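You operate a simulated robot arm through the tools that you are given. There is no shell and no other tool. Be economical: measure what you need, move in short steps, check, and stop when the job is done.

You are at the controls of a simulated robot arm. One attempt, no reset.

TASK
Warm the blue ring on the white warmer at 40 degrees.
Fine: lay it on the plate and leave it there; when the green lamp lights, switch off and turn the dial back to 20.

Only the result counts: the job must be done as asked and must still hold three seconds after the hand-in. Knocking over, shifting, dropping, spilling or breaking anything else fails it.

THE ROBOT
A 5-joint arm with a two-finger parallel gripper, fixed in place. Base frame: the origin is at the foot of the arm, x ahead of it, y to its left, z up; the work surface is at about z = 0. Lengths are in m, angles in degrees, forces in N, time in s.
With the tool pointing down near the work surface it reaches from about 0.26 to 0.68 m from the base axis. Its first joint turns from -66.0 to 66.0 degrees. The tool tilts only in the upright plane through the base axis and itself; it spins freely about its own axis. Payload 2.9 kg.
Tool frame: the origin (TCP) lies between the finger pads and is the grasp point; the fingertips stand 0.03 m ahead of it; z points along the fingers, y is the line along which they close. Largest opening 0.11 m; finger width 0.02, thickness 0.01; the body of the gripper, 0.048 by 0.112 m, starts 0.055 m behind the TCP.
Orientation is told as [roll, pitch, yaw] about the base's x, y, z axes, in that order, counted from this pose: with the fingers straight down and closing along the base's y, the tool's x points along the base's -x, its y along +y and its z along -z.

THE INTERFACE
- The arm moves only by the tool servo_tool. Its argument "deltas" is a list of rows, each a list of 3 entries, a list of its own where there are three numbers: the closure, from 0 (fully open) to 1 (shut), then the shift along the tool's x, y, z in mm, then the turn, a rotation vector about the tool's x, y, z in degrees. In form: [[fingers, [tx, ty, tz], [ax, ay, az]], ...]. A call has 1 to 20 rows; each row shifts and turns the commanded pose from where the row before left it, along the tool's axes as they then stand. A row lasts 0.2 s, in which the tool goes at most 0.05 m and 8.6 degrees; a call with a longer step from one row to the next is refused whole, and so is a gripper value outside its range. Where a pose cannot be reached the arm comes as near as it can. A force on the tool above 40 N (or 10 N above the force at the start of the call, whichever is more), or a blocked arm, ends the call early, and 0.2 s more pass. The fingers move at their own pace (about 0.108 m/s each) and stop on an object; they squeeze with about 21 N. The grip force told is the motor's: it shows also when the fingers shut on nothing. Time passes only in rows, and 0.2 s behind the last, so rows that do not move let the fingers close. The reply holds the time, the measured pose of the TCP, the force on the tool along the base axes, the opening and the grip force, in the units named above and with some noise.
- Cameras (640 x 400 px; columns grow to the right, rows downward): "scene" is fixed at [0.0007, -0.4503, 0.5767]; the picture's right is [0.96, -0.27, 0.00], its down [-0.22, -0.79, -0.58] and it looks along [0.15, 0.56, -0.82] (base axes); focal length 214 px, centre (320, 200). "wrist" rides on the gripper at [-0.036, 0, -0.057] in the tool frame; the picture's right is [0.00, -1.00, 0.00], its down [0.97, 0.00, -0.24] and it looks along [0.24, 0.00, 0.97] (tool axes); focal length 218 px, centre (320, 200). There is no depth. A picture from a camera that has moved, and an enlarged one, comes with that camera's place and axes in the base frame and with its lens.
- get_image(camera): a new picture of that camera. The clock stands still meanwhile.
- zoom(camera, box): a new picture of the part [left, top, right, bottom] of that camera's present view, enlarged. The clock stands still meanwhile.
- job_done(): hands the job in; it is judged then, once.

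Go step by step. Nothing tells you positions but the pictures and the camera data: compare them with the known pose of the tool, close in by small moves and look again before you grip or let go. The budget is 120 turns and 68 pictures, counting those below and the enlarged ones. Unless the task says otherwise, let go and move clear before handing in, and close with one line.

The tools are called by a JSON object that holds its "fn" and its "kwargs". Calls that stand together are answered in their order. servo_tool: Moves the arm, as the interface text tells. Its arguments: {"type":"object","properties":{"deltas":{"type":"array"}},"required":["deltas"]} The other tools are called the same way: get_image (camera) takes a picture; zoom (camera, box) takes an enlarged picture of a part of a camera's view; job_done () hands the job in.

At the start:

```text
time_s: 0.0
ee_pos: [0.3422, -0.1853, 0.413]
orientation: [0.1, 0.0, 0.0]
ft_force: [0.3, 0.3, 0.2]
opening: 0.1101
grasp_force: 0.1
```

scene: 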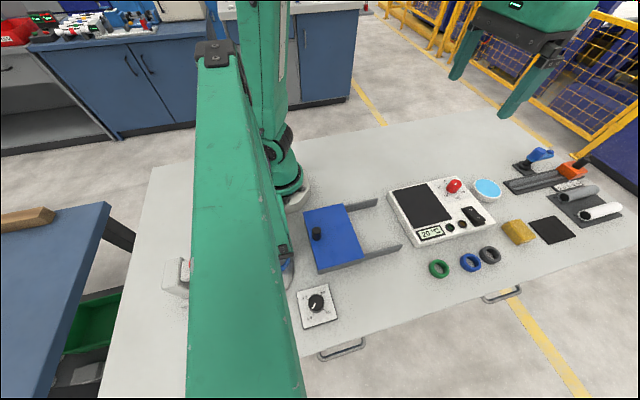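
wrist: 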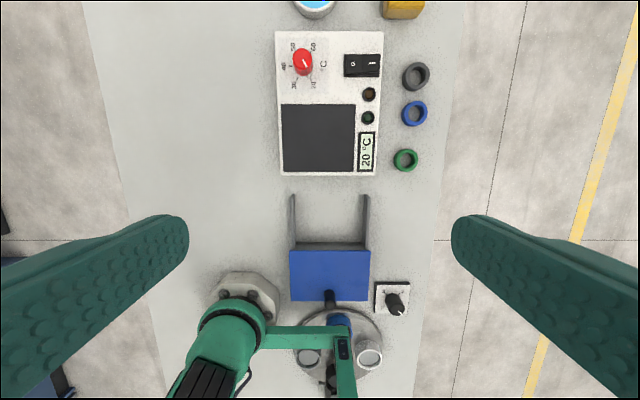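

The white warmer has a red dial, a rocker switch, two lamps and a display. The blue ring lies to its right. I'll zoom in for detail.

{"fn": "zoom", "kwargs": {"camera": "wrist", "box": [260, 20, 450, 190]}}

{"fn": "zoom", "kwargs": {"camera": "scene", "box": [380, 160, 540, 290]}}

```text
2.35 times, centred on (355, 105) of wrist
camera zoom: at [0.3778, -0.1833, 0.4686], right [0.0, -1.0, 0.0], down [-0.97, 0.0, 0.24], along [-0.24, 0.0, -0.97], focal length 514 px, centre (238, 424)
```

zoom: 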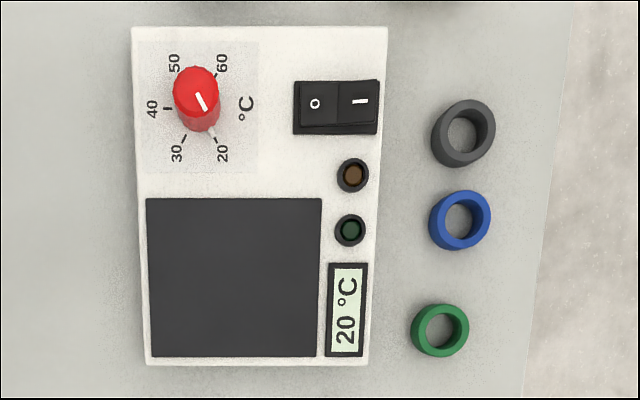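

```text
3.08 times, centred on (460, 225) of scene
camera zoom: at [0.0007, -0.4503, 0.5767], right [0.96, -0.27, 0.0], down [-0.22, -0.79, -0.58], along [0.15, 0.56, -0.82], focal length 660 px, centre (-111, 123)
```

zoom: 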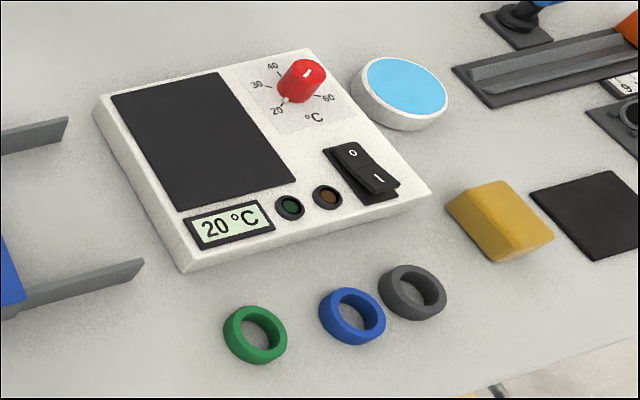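

The ring is at about (0.44, -0.37) and the plate centre at about (0.39, -0.18). The dial is at about (0.517, -0.153), with 40 roughly 120° clockwise from 20. I'll go above the blue ring and look.

{"fn": "servo_tool", "kwargs": {"deltas": [[0.2, [-12.2, -23, 32.9], [0, 0, 0]], [0.2, [-12.2, -23, 32.9], [0, 0, 0]], [0.2, [-12.2, -23, 32.9], [0, 0, 0]], [0.2, [-12.2, -23, 32.9], [0, 0, 0]], [0.2, [-12.2, -23, 32.9], [0, 0, 0]], [0.2, [-12.2, -23, 32.9], [0, 0, 0]], [0.2, [-12.2, -23, 32.9], [0, 0, 0]], [0.2, [-12.2, -23, 32.9], [0, 0, 0]], [0.2, [0, 0, 0], [0, 0, 0]]]}}

{"fn": "get_image", "kwargs": {"camera": "wrist"}}

```text
time_s: 2.0
ee_pos: [0.4396, -0.3681, 0.1496]
orientation: [-0.1, 0.0, 0.0]
ft_force: [-0.1, 0.9, 0.1]
opening: 0.0879
grasp_force: 0.1
```

```text
63 pictures are left
camera wrist: at [0.4756, -0.367, 0.2049], right [0.0, -1.0, 0.0], down [-0.97, 0.0, 0.24], along [-0.24, 0.0, -0.97], focal length 218 px, centre (320, 200)
```

wrist: 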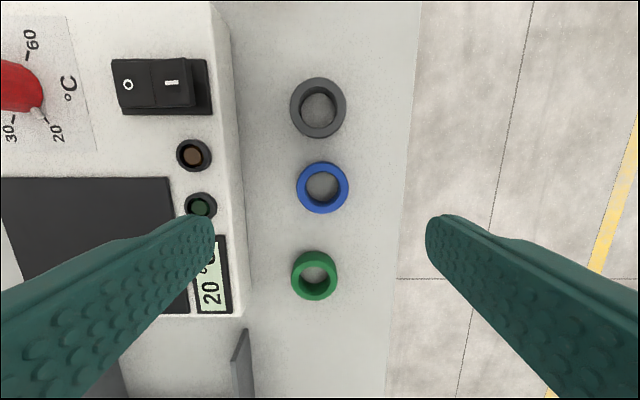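

The ring is right under the tool, at (0.4396, -0.3688). I'll descend until the fingertips are just above the table and then check.

{"fn": "servo_tool", "kwargs": {"deltas": [[0.3, [0, -0.7, 40], [0, 0, 0]], [0.3, [0, 0, 35], [0, 0, 0]], [0.3, [0, 0, 25], [0, 0, 0]], [0.3, [0, 0, 14], [0, 0, 0]], [0.3, [0, 0, 0], [0, 0, 0]]]}}

{"fn": "get_image", "kwargs": {"camera": "wrist"}}

{"fn": "get_image", "kwargs": {"camera": "scene"}}

```text
time_s: 3.2
ee_pos: [0.4405, -0.3697, 0.0341]
orientation: [0.0, 0.1, 0.1]
ft_force: [-0.3, 0.2, 0.8]
opening: 0.0769
grasp_force: 0.1
```

```text
62 pictures are left
camera wrist: at [0.4761, -0.3687, 0.091], right [0.0, -1.0, 0.0], down [-0.97, 0.0, 0.24], along [-0.24, 0.0, -0.97], focal length 218 px, centre (320, 200)
```

wrist: 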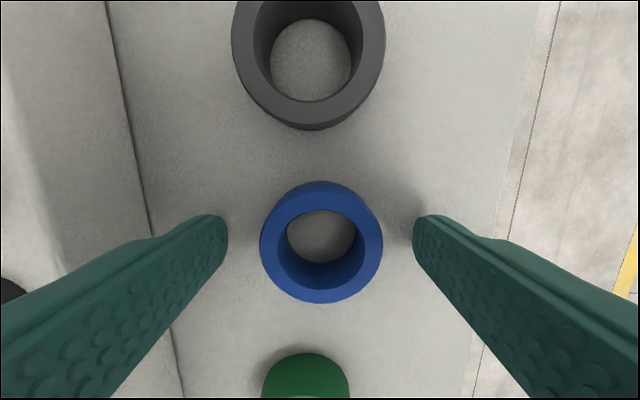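

```text
61 pictures are left
```

scene: 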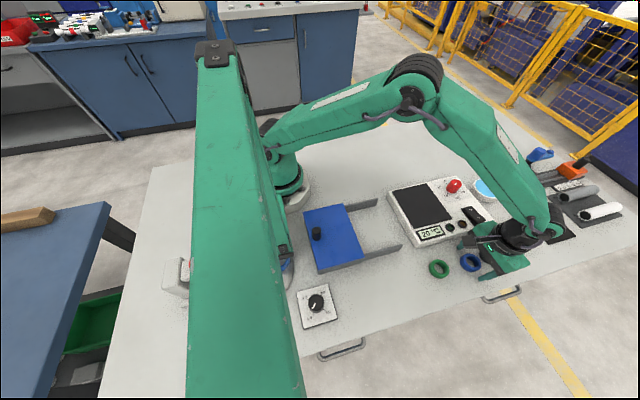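

The ring is centred between the fingers, so I'll close on it.

{"fn": "servo_tool", "kwargs": {"deltas": [[0.6, [0, 0, 0], [0, 0, 0]], [0.8, [0, 0, 0], [0, 0, 0]], [0.8, [0, 0, 0], [0, 0, 0]]]}}

{"fn": "get_image", "kwargs": {"camera": "wrist"}}

```text
time_s: 4.0
ee_pos: [0.4389, -0.3704, 0.0351]
orientation: [-0.1, 0.0, 0.0]
ft_force: [0.1, 0.8, 0.0]
opening: 0.0446
grasp_force: 20.9
```

```text
60 pictures are left
camera wrist: at [0.4761, -0.3687, 0.0912], right [0.0, -1.0, 0.0], down [-0.97, 0.0, 0.24], along [-0.24, 0.0, -0.97], focal length 218 px, centre (320, 200)
```

wrist: 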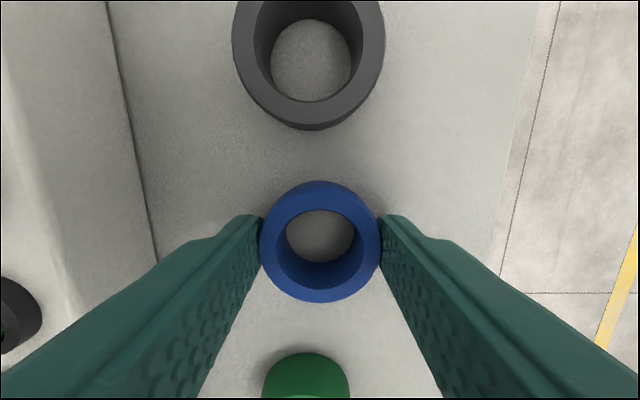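

The ring is gripped at 44.6 mm. I'll lift it and carry it above the plate.

{"fn": "servo_tool", "kwargs": {"deltas": [[0.8, [0, 0, -30], [0, 0, 0]], [0.8, [0, 0, -40], [0, 0, 0]], [0.8, [0, 0, -45], [0, 0, 0]], [0.8, [11.5, 37.5, 0], [0, 0, 0]], [0.8, [11.5, 37.5, 0], [0, 0, 0]], [0.8, [11.5, 37.5, 0], [0, 0, 0]], [0.8, [11.5, 37.5, 0], [0, 0, 0]], [0.8, [0, 37.5, 0], [0, 0, 0]], [0.8, [0, 0, 0], [0, 0, 0]]]}}

{"fn": "get_image", "kwargs": {"camera": "wrist"}}

{"fn": "zoom", "kwargs": {"camera": "scene", "box": [370, 130, 550, 290]}}

```text
time_s: 6.0
ee_pos: [0.3921, -0.1801, 0.1503]
orientation: [-0.1, 0.0, 0.0]
ft_force: [0.1, 1.3, 0.6]
opening: 0.0444
grasp_force: 20.8
```

```text
59 pictures are left
camera wrist: at [0.4284, -0.1793, 0.206], right [0.0, -1.0, 0.0], down [-0.97, 0.0, 0.24], along [-0.24, 0.0, -0.97], focal length 218 px, centre (320, 200)
```

wrist: 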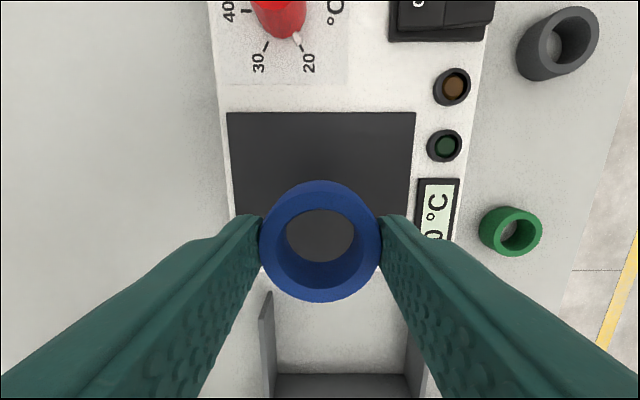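

```text
2.50 times, centred on (460, 210) of scene
camera zoom: at [0.0007, -0.4503, 0.5767], right [0.96, -0.27, 0.0], down [-0.22, -0.79, -0.58], along [0.15, 0.56, -0.82], focal length 536 px, centre (-30, 175)
```

zoom: 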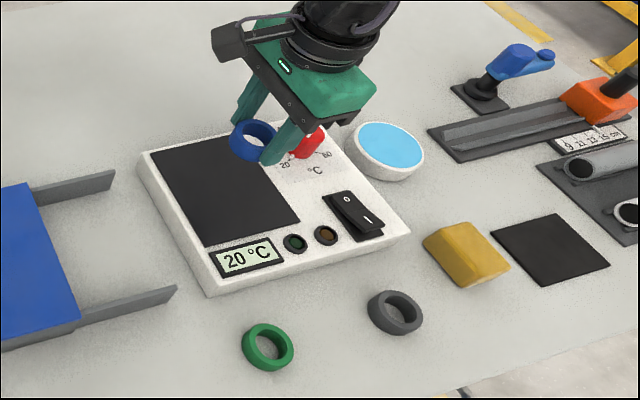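

The ring hangs over the plate centre at about (0.39, -0.18). The plate's top is at z≈0.036, so contact should come at TCP z≈0.07. I'll approach in steps.

{"fn": "servo_tool", "kwargs": {"deltas": [[0.8, [2, 0, 30], [0, 0, 0]], [0.8, [0, 0, 25], [0, 0, 0]], [0.8, [0, 0, 15], [0, 0, 0]], [0.8, [0, 0, 0], [0, 0, 0]]]}}

{"fn": "zoom", "kwargs": {"camera": "scene", "box": [380, 160, 500, 260]}}

{"fn": "get_image", "kwargs": {"camera": "wrist"}}

```text
time_s: 7.0
ee_pos: [0.3907, -0.1812, 0.0805]
orientation: [0.0, -0.1, 0.0]
ft_force: [1.0, 0.1, 1.0]
opening: 0.0443
grasp_force: 21.8
```

```text
4.00 times, centred on (440, 210) of scene
camera zoom: at [0.0007, -0.4503, 0.5767], right [0.96, -0.27, 0.0], down [-0.22, -0.79, -0.58], along [0.15, 0.56, -0.82], focal length 858 px, centre (-160, 160)
```

zoom: 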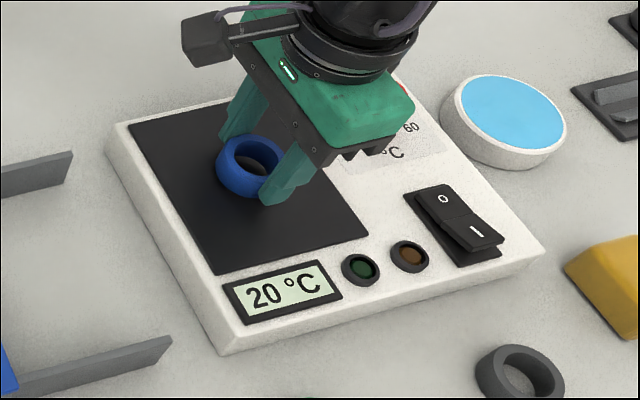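

```text
56 pictures are left
camera wrist: at [0.4264, -0.1802, 0.1357], right [0.0, -1.0, 0.0], down [-0.97, 0.0, 0.24], along [-0.24, 0.0, -0.97], focal length 218 px, centre (320, 200)
```

wrist: 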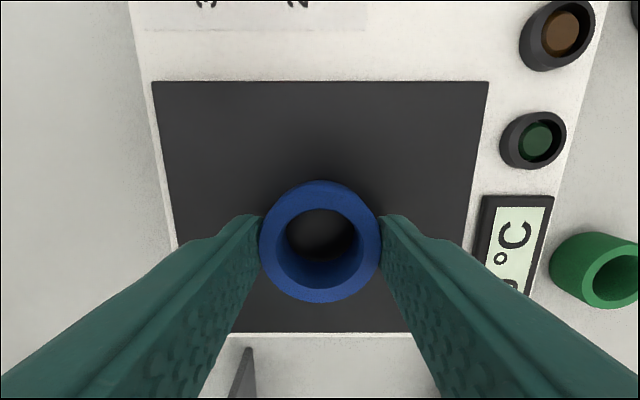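

There is still a small gap under the ring. I'll step down gently and watch the force.

{"fn": "servo_tool", "kwargs": {"deltas": [[0.8, [0, 0, 3], [0, 0, 0]], [0.8, [0, 0, 2], [0, 0, 0]], [0.8, [0, 0, 0], [0, 0, 0]]]}}

```text
time_s: 7.8
ee_pos: [0.3894, -0.1813, 0.0752]
orientation: [0.1, 0.0, 0.0]
ft_force: [-1.2, 0.5, 1.3]
opening: 0.0442
grasp_force: 20.9
```

{"fn": "servo_tool", "kwargs": {"deltas": [[0.8, [0, 0, 2], [0, 0, 0]], [0.8, [0, 0, 1], [0, 0, 0]], [0.8, [0, 0, 0], [0, 0, 0]]]}}

{"fn": "zoom", "kwargs": {"camera": "scene", "box": [405, 180, 465, 220]}}

```text
time_s: 8.6
ee_pos: [0.3917, -0.1807, 0.0724]
orientation: [0.0, -0.1, 0.0]
ft_force: [-7.5, 6.2, 26.7]
opening: 0.0441
grasp_force: 21.3
```

```text
10.00 times, centred on (435, 200) of scene
camera zoom: at [0.0006, -0.4503, 0.5768], right [0.96, -0.27, 0.0], down [-0.22, -0.79, -0.58], along [0.15, 0.56, -0.82], focal length 2145 px, centre (-830, 200)
```

zoom: 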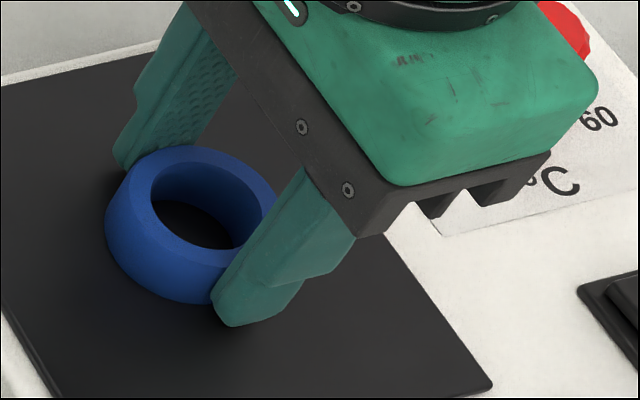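

The ring touches the plate at 27 N. I'll relieve the force by 1 mm, open, and rise.

{"fn": "servo_tool", "kwargs": {"deltas": [[0.8, [0, 0, -1], [0, 0, 0]], [0.5, [0, 0, 0], [0, 0, 0]], [0.3, [0, 0, 0], [0, 0, 0]], [0.3, [0, 0, -10], [0, 0, 0]], [0.3, [0, 0, -30], [0, 0, 0]], [0.3, [0, 0, -40], [0, 0, 0]], [0.3, [0, 0, 0], [0, 0, 0]]]}}

{"fn": "get_image", "kwargs": {"camera": "wrist"}}

```text
time_s: 10.2
ee_pos: [0.391, -0.1807, 0.1533]
orientation: [0.0, 0.1, 0.0]
ft_force: [0.5, 0.4, 0.3]
opening: 0.0773
grasp_force: 0.0
```

```text
54 pictures are left
camera wrist: at [0.427, -0.1801, 0.209], right [0.0, -1.0, 0.0], down [-0.97, 0.0, 0.24], along [-0.24, 0.0, -0.97], focal length 218 px, centre (320, 200)
```

wrist: 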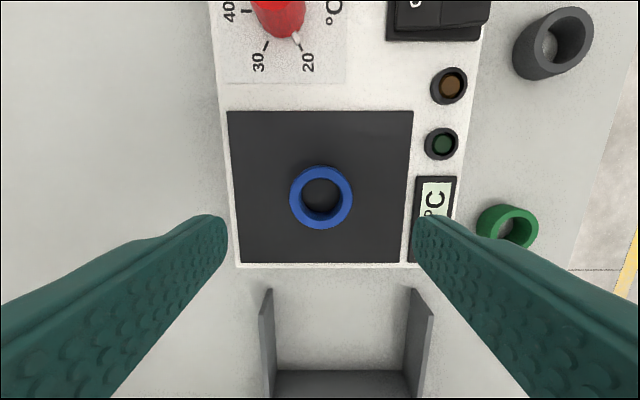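

The ring lies flat on the plate. Next I'll go above the dial and look.

{"fn": "servo_tool", "kwargs": {"deltas": [[0.3, [-30, 7, -10], [0, 0, 0]], [0.3, [-32, 7, -10], [0, 0, 0]], [0.3, [-32, 7, -5], [0, 0, 0]], [0.3, [-32, 7, 0], [0, 0, 0]], [0.3, [0, 0, 0], [0, 0, 0]]]}}

{"fn": "get_image", "kwargs": {"camera": "wrist"}}

```text
time_s: 11.4
ee_pos: [0.5171, -0.1531, 0.1773]
orientation: [0.1, 0.0, 0.0]
ft_force: [0.0, -0.8, -0.3]
opening: 0.077
grasp_force: 0.1
```

```text
53 pictures are left
camera wrist: at [0.5537, -0.1527, 0.234], right [0.0, -1.0, 0.0], down [-0.97, 0.0, 0.24], along [-0.24, 0.0, -0.97], focal length 218 px, centre (320, 200)
```

wrist: 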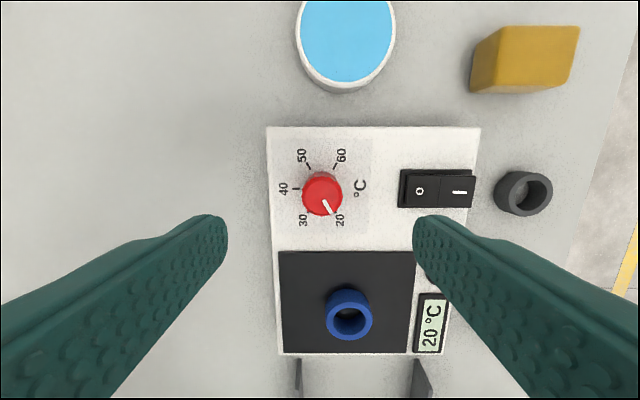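

{"fn": "zoom", "kwargs": {"camera": "wrist", "box": [260, 130, 380, 230]}}

{"fn": "zoom", "kwargs": {"camera": "scene", "box": [420, 165, 500, 225]}}

```text
4.00 times, centred on (320, 180) of wrist
camera zoom: at [0.5537, -0.1527, 0.234], right [0.0, -1.0, 0.0], down [-0.97, 0.0, 0.24], along [-0.24, 0.0, -0.97], focal length 873 px, centre (320, 280)
```

zoom: 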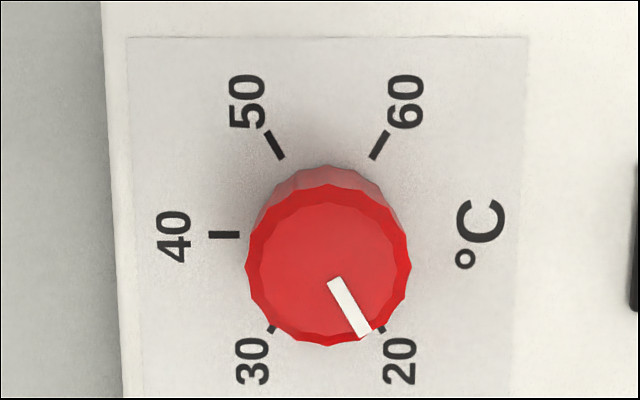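

```text
6.67 times, centred on (460, 195) of scene
camera zoom: at [0.0007, -0.4503, 0.5767], right [0.96, -0.27, 0.0], down [-0.22, -0.79, -0.58], along [0.15, 0.56, -0.82], focal length 1430 px, centre (-613, 233)
```

zoom: 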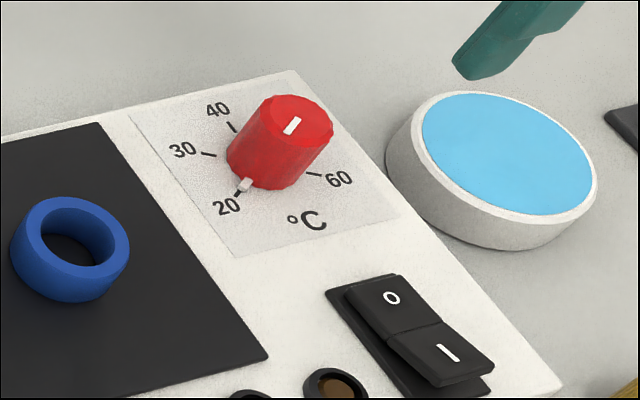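

The knob is about 32 mm wide, centred at (0.5156, -0.1545), with its top at z≈0.07. I'll descend over it and check.

{"fn": "servo_tool", "kwargs": {"deltas": [[0.4, [1.5, -1.4, 30], [0, 0, 0]], [0.4, [0, 0, 30], [0, 0, 0]], [0.4, [0, 0, 22], [0, 0, 0]], [0.4, [0, 0, 15], [0, 0, 0]], [0.4, [0, 0, 0], [0, 0, 0]]]}}

{"fn": "get_image", "kwargs": {"camera": "wrist"}}

{"fn": "zoom", "kwargs": {"camera": "scene", "box": [420, 165, 500, 225]}}

```text
time_s: 12.6
ee_pos: [0.5154, -0.1543, 0.0796]
orientation: [0.0, -0.1, -0.1]
ft_force: [-0.7, 0.2, 0.3]
opening: 0.0661
grasp_force: 0.1
```

```text
50 pictures are left
camera wrist: at [0.552, -0.1539, 0.1371], right [0.0, -1.0, 0.0], down [-0.97, 0.0, 0.24], along [-0.24, 0.0, -0.97], focal length 218 px, centre (320, 200)
```

wrist: 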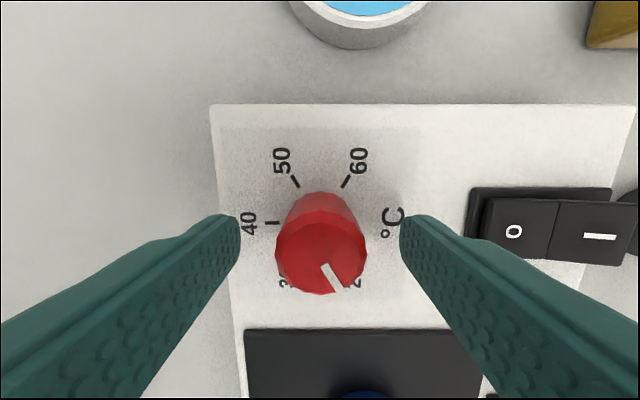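

```text
6.67 times, centred on (460, 195) of scene
camera zoom: at [0.0007, -0.4503, 0.5767], right [0.96, -0.27, 0.0], down [-0.22, -0.79, -0.58], along [0.15, 0.56, -0.82], focal length 1430 px, centre (-613, 233)
```

zoom: 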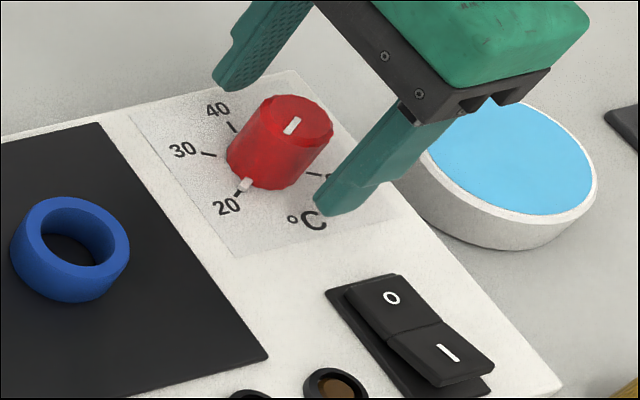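

The knob is centred between the fingers. I'll grip it and turn 40° clockwise as a first check.

{"fn": "servo_tool", "kwargs": {"deltas": [[0.7, [0, 0, 0], [0, 0, 0]], [0.85, [0, 0, 0], [0, 0, 0]], [0.85, [0, 0, 0], [0, 0, 0]], [0.85, [0, 0, 0], [0, 0, 8]], [0.85, [0, 0, 0], [0, 0, 8]], [0.85, [0, 0, 0], [0, 0, 8]], [0.85, [0, 0, 0], [0, 0, 8]], [0.85, [0, 0, 0], [0, 0, 8]], [0.85, [0, 0, 0], [0, 0, 0]]]}}

{"fn": "zoom", "kwargs": {"camera": "scene", "box": [420, 165, 500, 225]}}

```text
time_s: 14.6
ee_pos: [0.5157, -0.1559, 0.0826]
orientation: [0.0, 0.0, -40.2]
ft_force: [5.7, -22.0, -10.4]
opening: 0.0317
grasp_force: 44.9
```

```text
6.67 times, centred on (460, 195) of scene
camera zoom: at [0.0007, -0.4504, 0.5767], right [0.96, -0.27, 0.0], down [-0.22, -0.79, -0.58], along [0.15, 0.56, -0.82], focal length 1430 px, centre (-613, 233)
```

zoom: 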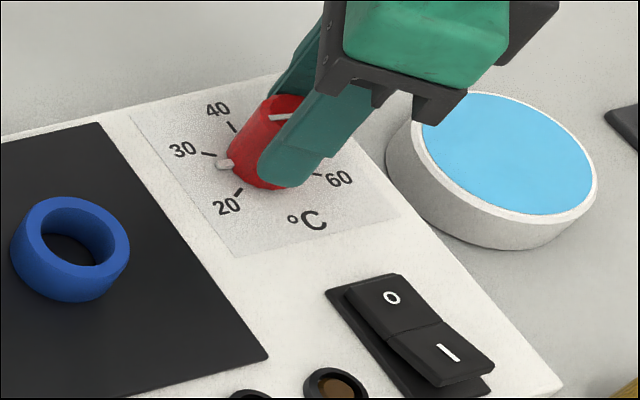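

The knob follows, but there is some lateral load. I'll recentre by 1.5 mm and turn 40° more.

{"fn": "servo_tool", "kwargs": {"deltas": [[0.85, [-0.96, -1.15, 0], [0, 0, 0]], [0.85, [0, 0, 0], [0, 0, 8]], [0.85, [0, 0, 0], [0, 0, 8]], [0.85, [0, 0, 0], [0, 0, 8]], [0.85, [0, 0, 0], [0, 0, 8]], [0.85, [0, 0, 0], [0, 0, 8]], [0.85, [0, 0, 0], [0, 0, 0]]]}}

{"fn": "zoom", "kwargs": {"camera": "scene", "box": [420, 165, 500, 225]}}

```text
time_s: 16.2
ee_pos: [0.5155, -0.1571, 0.0813]
orientation: [-0.2, 0.0, -80.1]
ft_force: [-11.3, -1.6, 4.6]
opening: 0.0316
grasp_force: 45.4
```

```text
6.67 times, centred on (460, 195) of scene
camera zoom: at [0.0007, -0.4503, 0.5768], right [0.96, -0.27, 0.0], down [-0.22, -0.79, -0.58], along [0.15, 0.56, -0.82], focal length 1430 px, centre (-613, 233)
```

zoom: 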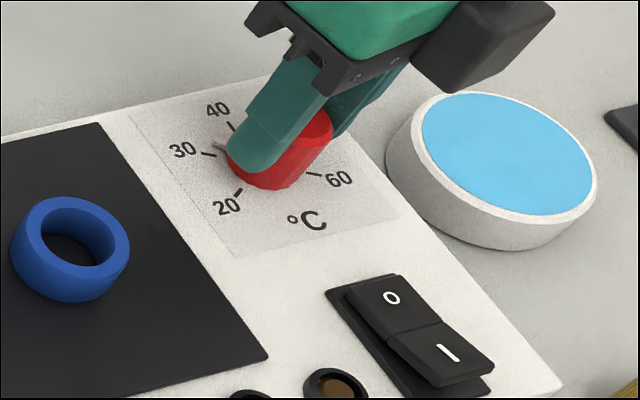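

The pointer is now past 30. I'll turn the last 40° and check.

{"fn": "servo_tool", "kwargs": {"deltas": [[0.85, [0, 0, 0], [0, 0, 8]], [0.85, [0, 0, 0], [0, 0, 8]], [0.85, [0, 0, 0], [0, 0, 8]], [0.85, [0, 0, 0], [0, 0, 8]], [0.85, [0, 0, 0], [0, 0, 8]], [0.85, [0, 0, 0], [0, 0, 0]]]}}

{"fn": "zoom", "kwargs": {"camera": "scene", "box": [420, 165, 500, 225]}}

{"fn": "get_image", "kwargs": {"camera": "wrist"}}

```text
time_s: 17.6
ee_pos: [0.516, -0.1551, 0.0813]
orientation: [-0.4, -0.2, -120.1]
ft_force: [-20.9, 10.3, 10.6]
opening: 0.0316
grasp_force: 44.7
```

```text
6.67 times, centred on (460, 195) of scene
camera zoom: at [0.0006, -0.4503, 0.5768], right [0.96, -0.27, 0.0], down [-0.22, -0.79, -0.58], along [0.15, 0.56, -0.82], focal length 1430 px, centre (-613, 233)
```

zoom: 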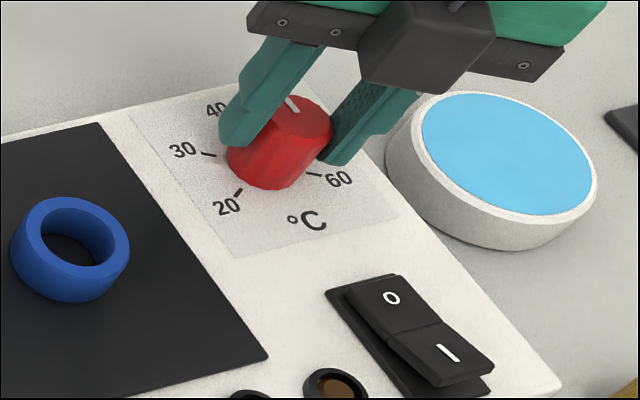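

```text
45 pictures are left
camera wrist: at [0.4971, -0.1861, 0.1373], right [-0.87, 0.5, 0.0], down [0.49, 0.84, 0.24], along [0.12, 0.21, -0.97], focal length 218 px, centre (320, 200)
```

wrist: 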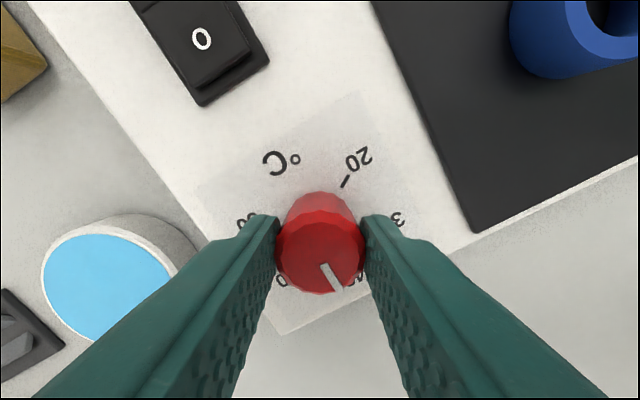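

The pointer appears to be at 40. I'll open, rise straight up and check the reading.

{"fn": "servo_tool", "kwargs": {"deltas": [[0.6, [0, 0, 0], [0, 0, 0]], [0.5, [0, 0, 0], [0, 0, 0]], [0.5, [0, 0, -30], [0, 0, 0]], [0.5, [0, 0, -40], [0, 0, 0]], [0.5, [0, 0, -20], [0, 0, 0]], [0.5, [0, 0, 0], [0, 0, 0]]]}}

{"fn": "get_image", "kwargs": {"camera": "wrist"}}

{"fn": "zoom", "kwargs": {"camera": "scene", "box": [420, 165, 500, 225]}}

```text
time_s: 19.0
ee_pos: [0.5164, -0.156, 0.1715]
orientation: [0.0, -0.1, -119.9]
ft_force: [0.2, -0.1, 0.9]
opening: 0.0551
grasp_force: 0.1
```

```text
44 pictures are left
camera wrist: at [0.4988, -0.1864, 0.2277], right [-0.87, 0.5, 0.0], down [0.49, 0.84, 0.24], along [0.12, 0.21, -0.97], focal length 218 px, centre (320, 200)
```

wrist: 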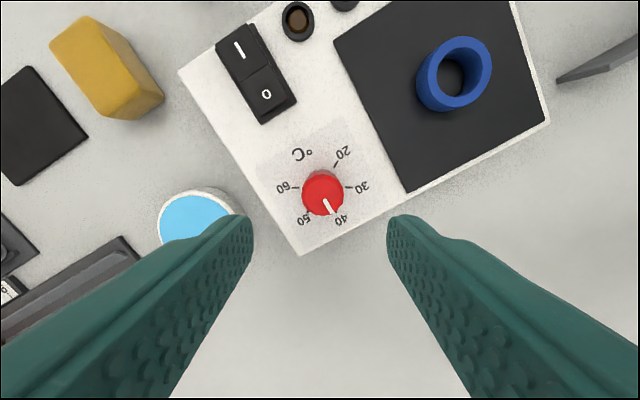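

```text
6.67 times, centred on (460, 195) of scene
camera zoom: at [0.0007, -0.4503, 0.5767], right [0.96, -0.27, 0.0], down [-0.22, -0.79, -0.58], along [0.15, 0.56, -0.82], focal length 1430 px, centre (-613, 233)
```

zoom: 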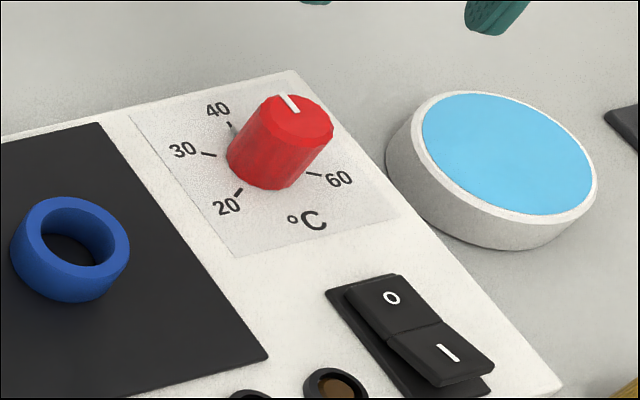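

The dial points exactly at 40. I'll turn the wrist back, shut the fingers, and go over the "I" end of the rocker at about (0.515, -0.273, 0.051).

{"fn": "servo_tool", "kwargs": {"deltas": [[0.7, [0, 0, 0], [0, 0, -8]], [0.8, [0, 0, 0], [0, 0, -8]], [1, [0, 0, 0], [0, 0, -8]], [1, [0, 0, 0], [0, 0, -8]], [1, [0, 0, 0], [0, 0, -8]], [1, [0, 0, 0], [0, 0, -8]], [1, [0, 0, 0], [0, 0, -8]], [1, [0, 0, 0], [0, 0, -8]], [1, [0, 0, 0], [0, 0, -8]], [1, [0, 0, 0], [0, 0, -8]], [1, [0, 0, 0], [0, 0, -8]], [1, [0, 0, 0], [0, 0, -8]], [1, [0, 0, 0], [0, 0, -8]], [1, [0, 0, 0], [0, 0, -8]], [1, [0, 0, 0], [0, 0, -8]], [1, [0.5, -40, 0], [0, 0, 0]], [1, [0.5, -40, 20], [0, 0, 0]], [1, [0, -39, 30], [0, 0, 0]], [1, [0, 0, 0], [0, 0, 0]]]}}

{"fn": "get_image", "kwargs": {"camera": "wrist"}}

{"fn": "zoom", "kwargs": {"camera": "scene", "box": [400, 165, 520, 265]}}

```text
time_s: 23.0
ee_pos: [0.5146, -0.2738, 0.1217]
orientation: [0.0, 0.0, 0.1]
ft_force: [-0.6, 0.0, 0.7]
opening: 0.0001
grasp_force: 21.5
```

```text
42 pictures are left
camera wrist: at [0.5514, -0.2739, 0.1776], right [0.0, -1.0, 0.0], down [-0.97, 0.0, 0.24], along [-0.24, 0.0, -0.97], focal length 218 px, centre (320, 200)
```

wrist: 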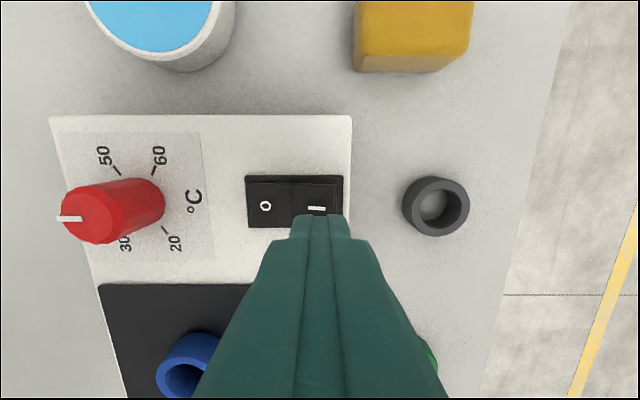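

```text
4.00 times, centred on (460, 215) of scene
camera zoom: at [0.0007, -0.4504, 0.5767], right [0.96, -0.27, 0.0], down [-0.22, -0.79, -0.58], along [0.15, 0.56, -0.82], focal length 858 px, centre (-240, 140)
```

zoom: 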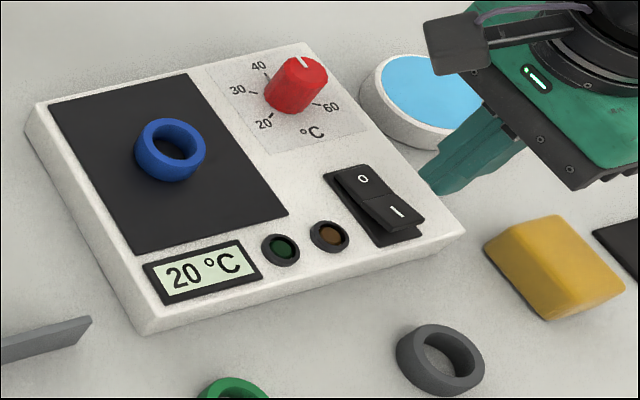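

The tip is over "I". I'll descend to just above it and then press in small steps.

{"fn": "servo_tool", "kwargs": {"deltas": [[1, [0, 0, 25], [0, 0, 0]], [1, [0, 0, 12], [0, 0, 0]], [1, [0, 0, 3], [0, 0, 0]], [1, [0, 0, 2], [0, 0, 0]], [1, [0, 0, 0], [0, 0, 0]]]}}

{"fn": "zoom", "kwargs": {"camera": "scene", "box": [400, 165, 520, 265]}}

```text
time_s: 24.2
ee_pos: [0.5141, -0.275, 0.0785]
orientation: [0.0, 0.0, 0.0]
ft_force: [-1.2, -0.3, -0.4]
opening: 0.0002
grasp_force: 20.7
```

```text
4.00 times, centred on (460, 215) of scene
camera zoom: at [0.0007, -0.4503, 0.5767], right [0.96, -0.27, 0.0], down [-0.22, -0.79, -0.58], along [0.15, 0.56, -0.82], focal length 858 px, centre (-240, 140)
```

zoom: 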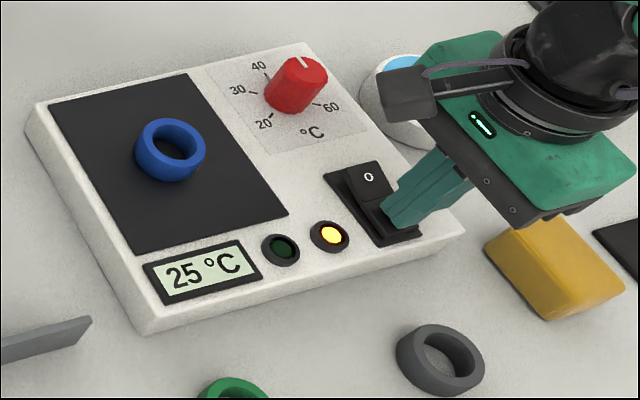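

The switch is on, the amber lamp is lit and the display reads 25 °C. I'll rise and stand over the "0" end, watching for green.

{"fn": "servo_tool", "kwargs": {"deltas": [[1, [0, 0, -20], [0, 0, 0]], [1, [0, 0, -15], [0, 0, 0]], [1, [0, 36, 0], [0, 0, 0]], [1, [0, 0, 0], [0, 0, 0]]]}}

{"fn": "zoom", "kwargs": {"camera": "scene", "box": [400, 165, 520, 265]}}

{"fn": "get_image", "kwargs": {"camera": "wrist"}}

```text
time_s: 25.2
ee_pos: [0.5151, -0.2391, 0.1147]
orientation: [-0.1, 0.0, -0.1]
ft_force: [0.3, -0.4, 0.4]
opening: 0.0
grasp_force: 21.3
```

```text
4.00 times, centred on (460, 215) of scene
camera zoom: at [0.0007, -0.4503, 0.5767], right [0.96, -0.27, 0.0], down [-0.22, -0.79, -0.58], along [0.15, 0.56, -0.82], focal length 858 px, centre (-240, 140)
```

zoom: 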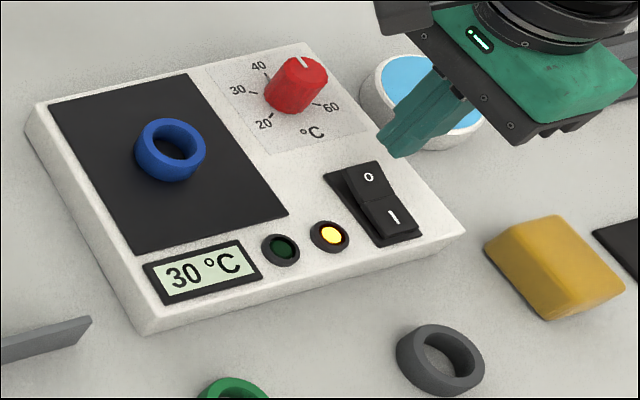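

```text
38 pictures are left
camera wrist: at [0.5509, -0.238, 0.171], right [0.0, -1.0, 0.0], down [-0.97, 0.0, 0.24], along [-0.24, 0.0, -0.97], focal length 218 px, centre (320, 200)
```

wrist: 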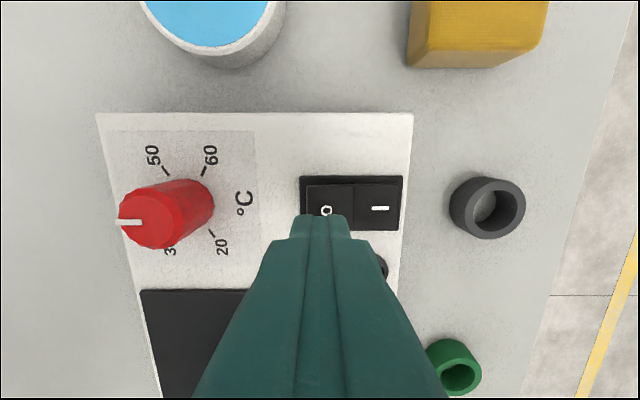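

It's at 30 °C and rising about 5 °C/s. I'll wait in place.

{"fn": "servo_tool", "kwargs": {"deltas": [[1, [0, 0, 0], [0, 0, 0]], [1, [0, 0, 0], [0, 0, 0]], [1, [0, 0, 0], [0, 0, 0]], [1, [0, 0, 0], [0, 0, 0]], [1, [0, 0, 0], [0, 0, 0]], [1, [0, 0, 0], [0, 0, 0]], [1, [0, 0, 0], [0, 0, 0]], [1, [0, 0, 0], [0, 0, 0]], [1, [0, 0, 0], [0, 0, 0]], [1, [0, 0, 0], [0, 0, 0]]]}}

{"fn": "zoom", "kwargs": {"camera": "scene", "box": [400, 165, 520, 265]}}

```text
time_s: 27.4
ee_pos: [0.5149, -0.2386, 0.1145]
orientation: [0.0, -0.1, 0.0]
ft_force: [-0.4, -0.3, 0.4]
opening: 0.0
grasp_force: 20.5
```

```text
4.00 times, centred on (460, 215) of scene
camera zoom: at [0.0007, -0.4503, 0.5767], right [0.96, -0.27, 0.0], down [-0.22, -0.79, -0.58], along [0.15, 0.56, -0.82], focal length 858 px, centre (-240, 140)
```

zoom: 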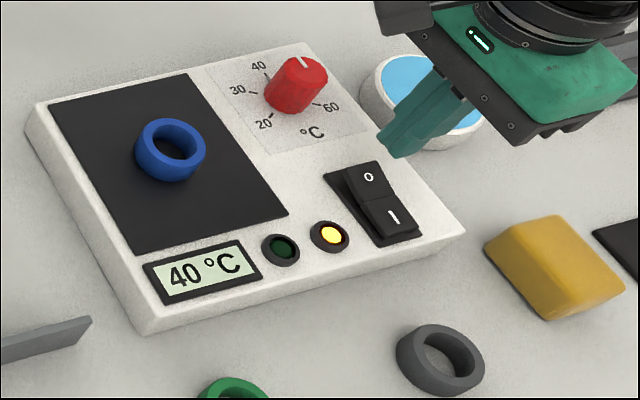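

The display reads 40 °C, but green isn't lit yet. I'll wait in short intervals.

{"fn": "servo_tool", "kwargs": {"deltas": [[1, [0, 0, 0], [0, 0, 0]], [1, [0, 0, 0], [0, 0, 0]], [1, [0, 0, 0], [0, 0, 0]], [1, [0, 0, 0], [0, 0, 0]], [1, [0, 0, 0], [0, 0, 0]], [1, [0, 0, 0], [0, 0, 0]], [1, [0, 0, 0], [0, 0, 0]]]}}

{"fn": "zoom", "kwargs": {"camera": "scene", "box": [400, 165, 520, 265]}}

```text
time_s: 29.0
ee_pos: [0.5143, -0.2406, 0.1142]
orientation: [-0.1, 0.0, -0.1]
ft_force: [-0.2, 0.0, -1.1]
opening: 0.0
grasp_force: 20.4
```

```text
4.00 times, centred on (460, 215) of scene
camera zoom: at [0.0007, -0.4503, 0.5767], right [0.96, -0.27, 0.0], down [-0.22, -0.79, -0.58], along [0.15, 0.56, -0.82], focal length 858 px, centre (-240, 140)
```

zoom: 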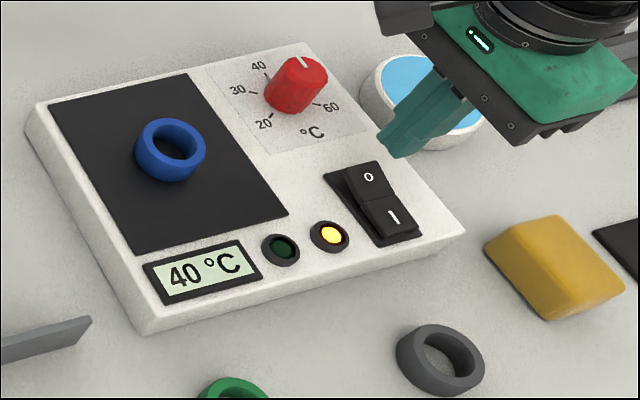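

{"fn": "servo_tool", "kwargs": {"deltas": [[1, [0, 0, 0], [0, 0, 0]], [1, [0, 0, 0], [0, 0, 0]], [1, [0, 0, 0], [0, 0, 0]], [1, [0, 0, 0], [0, 0, 0]], [1, [0, 0, 0], [0, 0, 0]], [1, [0, 0, 0], [0, 0, 0]], [1, [0, 0, 0], [0, 0, 0]], [1, [0, 0, 0], [0, 0, 0]], [1, [0, 0, 0], [0, 0, 0]]]}}

{"fn": "zoom", "kwargs": {"camera": "scene", "box": [400, 165, 520, 265]}}

```text
time_s: 31.0
ee_pos: [0.5148, -0.2402, 0.1155]
orientation: [0.0, 0.0, 0.0]
ft_force: [0.6, -0.8, -0.1]
opening: 0.0
grasp_force: 21.5
```

```text
4.00 times, centred on (460, 215) of scene
camera zoom: at [0.0007, -0.4503, 0.5767], right [0.96, -0.27, 0.0], down [-0.22, -0.79, -0.58], along [0.15, 0.56, -0.82], focal length 858 px, centre (-240, 140)
```

zoom: 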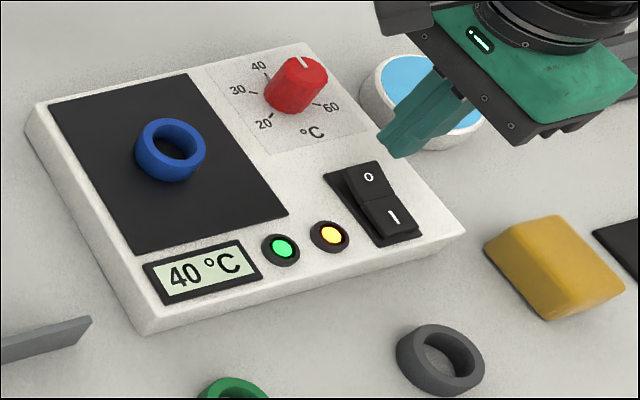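

Green is lit. I'll press "0" now.

{"fn": "servo_tool", "kwargs": {"deltas": [[1, [0, 2, 25], [0, 0, 0]], [1, [0, 0, 7], [0, 0, 0]], [1, [0, 0, 3], [0, 0, 0]], [1, [0, 0, 1.5], [0, 0, 0]], [1, [0, 0, 0], [0, 0, 0]]]}}

{"fn": "zoom", "kwargs": {"camera": "scene", "box": [400, 165, 520, 265]}}

```text
time_s: 32.2
ee_pos: [0.5148, -0.2363, 0.0774]
orientation: [0.0, 0.0, 0.0]
ft_force: [0.5, 0.3, -0.7]
opening: 0.0002
grasp_force: 20.6
```

```text
4.00 times, centred on (460, 215) of scene
camera zoom: at [0.0007, -0.4503, 0.5767], right [0.96, -0.27, 0.0], down [-0.22, -0.79, -0.58], along [0.15, 0.56, -0.82], focal length 858 px, centre (-240, 140)
```

zoom: 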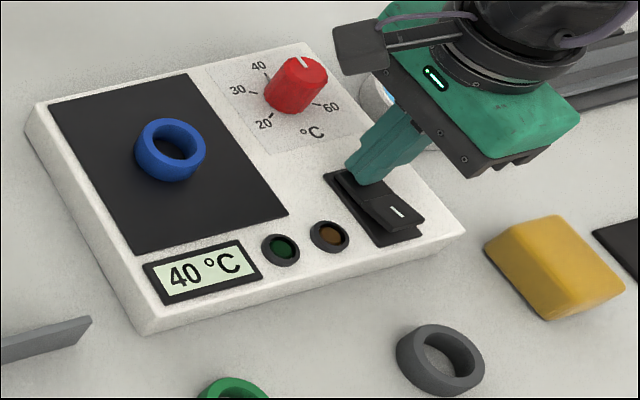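

It's off and both lamps are dark. I'll rise, go back over the dial, and spin to the earlier grip angle of -120°.

{"fn": "servo_tool", "kwargs": {"deltas": [[1, [0, 0, -40], [0, 0, 0]], [1, [0, 0, -45], [0, 0, 0]], [1, [-0.6, 40, 0], [0, 0, 0]], [1, [-0.6, 41, 0], [0, 0, 0]], [1, [0, 0, 0], [0, 0, 8]], [0.5, [0, 0, 0], [0, 0, 8]], [0.5, [0, 0, 0], [0, 0, 8]], [0.5, [0, 0, 0], [0, 0, 8]], [0.5, [0, 0, 0], [0, 0, 8]], [0.5, [0, 0, 0], [0, 0, 8]], [0.5, [0, 0, 0], [0, 0, 8]], [0.5, [0, 0, 0], [0, 0, 8]], [0.5, [0, 0, 0], [0, 0, 8]], [0.5, [0, 0, 0], [0, 0, 8]], [0.5, [0, 0, 0], [0, 0, 8]], [0.5, [0, 0, 0], [0, 0, 8]], [0.5, [0, 0, 0], [0, 0, 8]], [0.5, [0, 0, 0], [0, 0, 8]], [0.5, [0, 0, 0], [0, 0, 8]], [0.5, [0, 0, 0], [0, 0, 0]]]}}

{"fn": "get_image", "kwargs": {"camera": "wrist"}}

```text
time_s: 36.4
ee_pos: [0.5162, -0.156, 0.1635]
orientation: [0.0, 0.0, -120.2]
ft_force: [-0.2, 0.7, -0.6]
opening: 0.0552
grasp_force: 0.0
```

```text
33 pictures are left
camera wrist: at [0.498, -0.1865, 0.2187], right [-0.86, 0.5, 0.0], down [0.49, 0.84, 0.24], along [0.12, 0.21, -0.97], focal length 218 px, centre (320, 200)
```

wrist: 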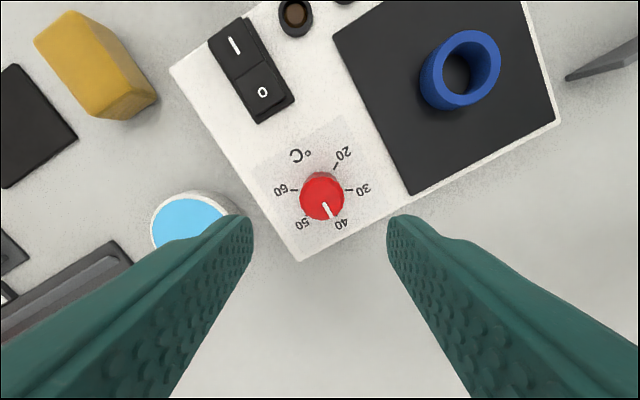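

The tool is centred over the knob. I'll descend to the same height, grip, and turn back 64° as a first part.

{"fn": "servo_tool", "kwargs": {"deltas": [[0.42, [0, 0, 30], [0, 0, 0]], [0.42, [0, 0, 30], [0, 0, 0]], [0.42, [0, 0, 22], [0, 0, 0]], [0.42, [0, 0, 0], [0, 0, 0]], [0.7, [0, 0, 0], [0, 0, 0]], [0.85, [0, 0, 0], [0, 0, 0]], [0.85, [0, 0, 0], [0, 0, 0]], [0.85, [0, 0, 0], [0, 0, -8]], [0.85, [0, 0, 0], [0, 0, -8]], [0.85, [0, 0, 0], [0, 0, -8]], [0.85, [0, 0, 0], [0, 0, -8]], [0.85, [0, 0, 0], [0, 0, -8]], [0.85, [0, 0, 0], [0, 0, -8]], [0.85, [0, 0, 0], [0, 0, -8]], [0.85, [0, 0, 0], [0, 0, -8]], [0.85, [0, 0, 0], [0, 0, 0]]]}}

{"fn": "zoom", "kwargs": {"camera": "scene", "box": [400, 165, 520, 265]}}

```text
time_s: 39.8
ee_pos: [0.5155, -0.1559, 0.0795]
orientation: [-0.1, 0.2, -55.8]
ft_force: [-10.4, 3.2, -12.9]
opening: 0.0316
grasp_force: 45.0
```

```text
4.00 times, centred on (460, 215) of scene
camera zoom: at [0.0008, -0.4504, 0.5767], right [0.96, -0.27, 0.0], down [-0.22, -0.79, -0.58], along [0.15, 0.56, -0.82], focal length 858 px, centre (-240, 140)
```

zoom: 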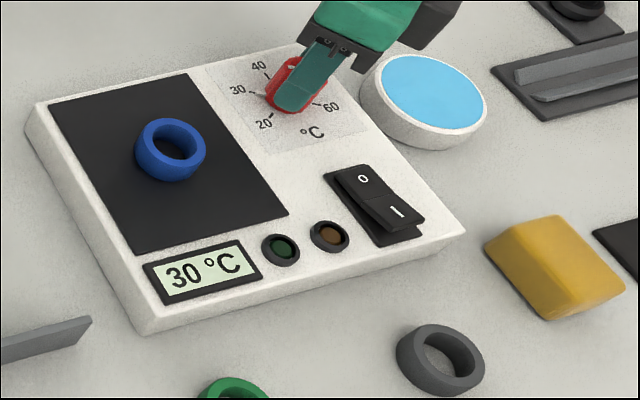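

The dial is turning back, so I'll do the remaining 56°.

{"fn": "servo_tool", "kwargs": {"deltas": [[0.85, [0, 0, 0], [0, 0, -8]], [0.85, [0, 0, 0], [0, 0, -8]], [0.85, [0, 0, 0], [0, 0, -8]], [0.85, [0, 0, 0], [0, 0, -8]], [0.85, [0, 0, 0], [0, 0, -8]], [0.85, [0, 0, 0], [0, 0, -8]], [0.85, [0, 0, 0], [0, 0, -8]], [0.85, [0, 0, 0], [0, 0, 0]]]}}

{"fn": "zoom", "kwargs": {"camera": "scene", "box": [420, 165, 500, 225]}}

```text
time_s: 41.6
ee_pos: [0.5174, -0.1554, 0.0806]
orientation: [0.0, 0.1, 0.1]
ft_force: [10.0, 21.1, -25.7]
opening: 0.0316
grasp_force: 45.2
```

```text
6.67 times, centred on (460, 195) of scene
camera zoom: at [0.0009, -0.4504, 0.5767], right [0.96, -0.27, 0.0], down [-0.22, -0.79, -0.58], along [0.15, 0.56, -0.82], focal length 1430 px, centre (-613, 233)
```

zoom: 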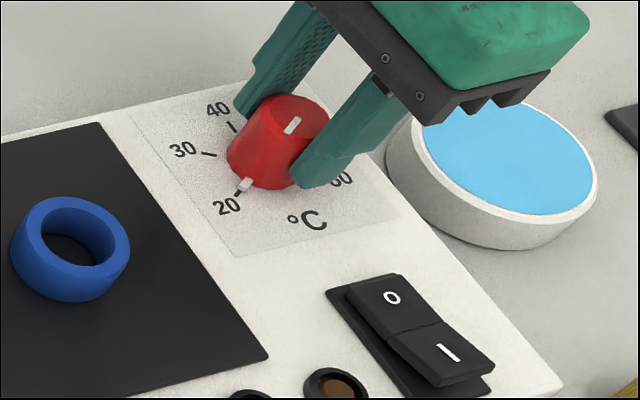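

The pointer is at 20. I'll let go, rise clear and verify.

{"fn": "servo_tool", "kwargs": {"deltas": [[0.6, [0, 0, 0], [0, 0, 0]], [0.45, [0, 0, 0], [0, 0, 0]], [0.45, [0, 0, -30], [0, 0, 0]], [0.45, [0, 0, -40], [0, 0, 0]], [0.45, [0, 0, -40], [0, 0, 0]], [0.45, [0, 0, -40], [0, 0, 0]], [0.45, [0, 0, 0], [0, 0, 0]]]}}

{"fn": "zoom", "kwargs": {"camera": "wrist", "box": [230, 110, 500, 310]}}

{"fn": "get_image", "kwargs": {"camera": "scene"}}

{"fn": "zoom", "kwargs": {"camera": "scene", "box": [420, 165, 500, 225]}}

```text
time_s: 43.2
ee_pos: [0.5148, -0.1575, 0.2321]
orientation: [0.1, 0.0, 0.0]
ft_force: [-0.3, -0.2, -0.3]
opening: 0.0606
grasp_force: 0.0
```

```text
2.00 times, centred on (365, 210) of wrist
camera zoom: at [0.552, -0.1559, 0.2878], right [0.0, -1.0, 0.0], down [-0.97, 0.0, 0.24], along [-0.24, 0.0, -0.97], focal length 436 px, centre (230, 180)
```

zoom: 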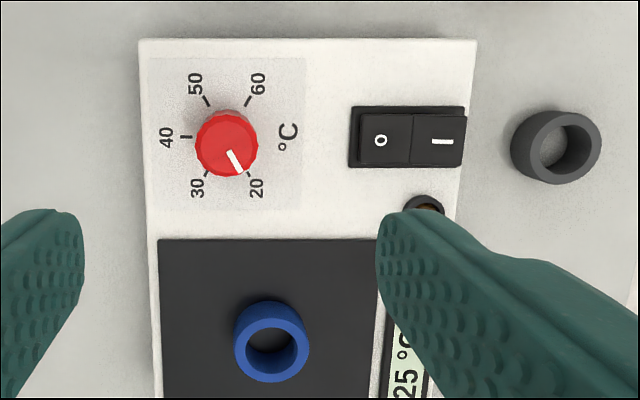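

```text
29 pictures are left
```

scene: 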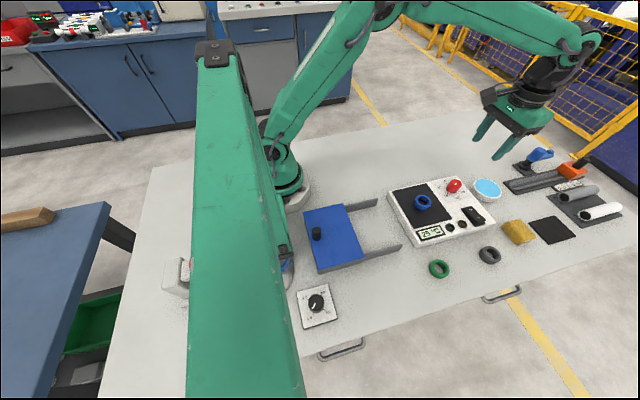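

```text
6.67 times, centred on (460, 195) of scene
camera zoom: at [0.0007, -0.4503, 0.5767], right [0.96, -0.27, 0.0], down [-0.22, -0.79, -0.58], along [0.15, 0.56, -0.82], focal length 1430 px, centre (-613, 233)
```

zoom: 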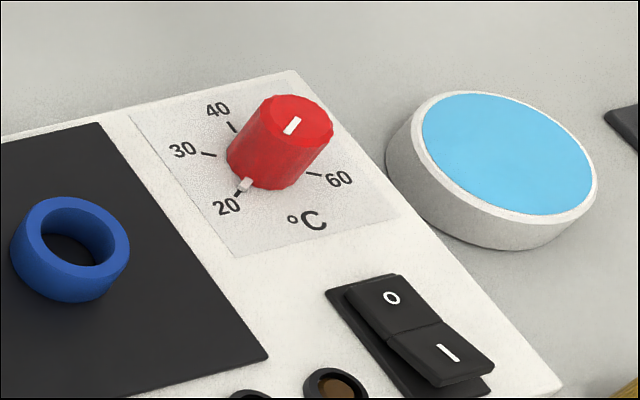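

The ring lies on the plate, the switch is off, the dial is at 20, and the arm is clear. I'm handing in.

{"fn": "job_done", "kwargs": {}}

```text
The job is handed in.
```

The blue ring was warmed at 40 °C until the green lamp lit; the warmer is now off, its dial is back at 20, and the ring is still on the plate.
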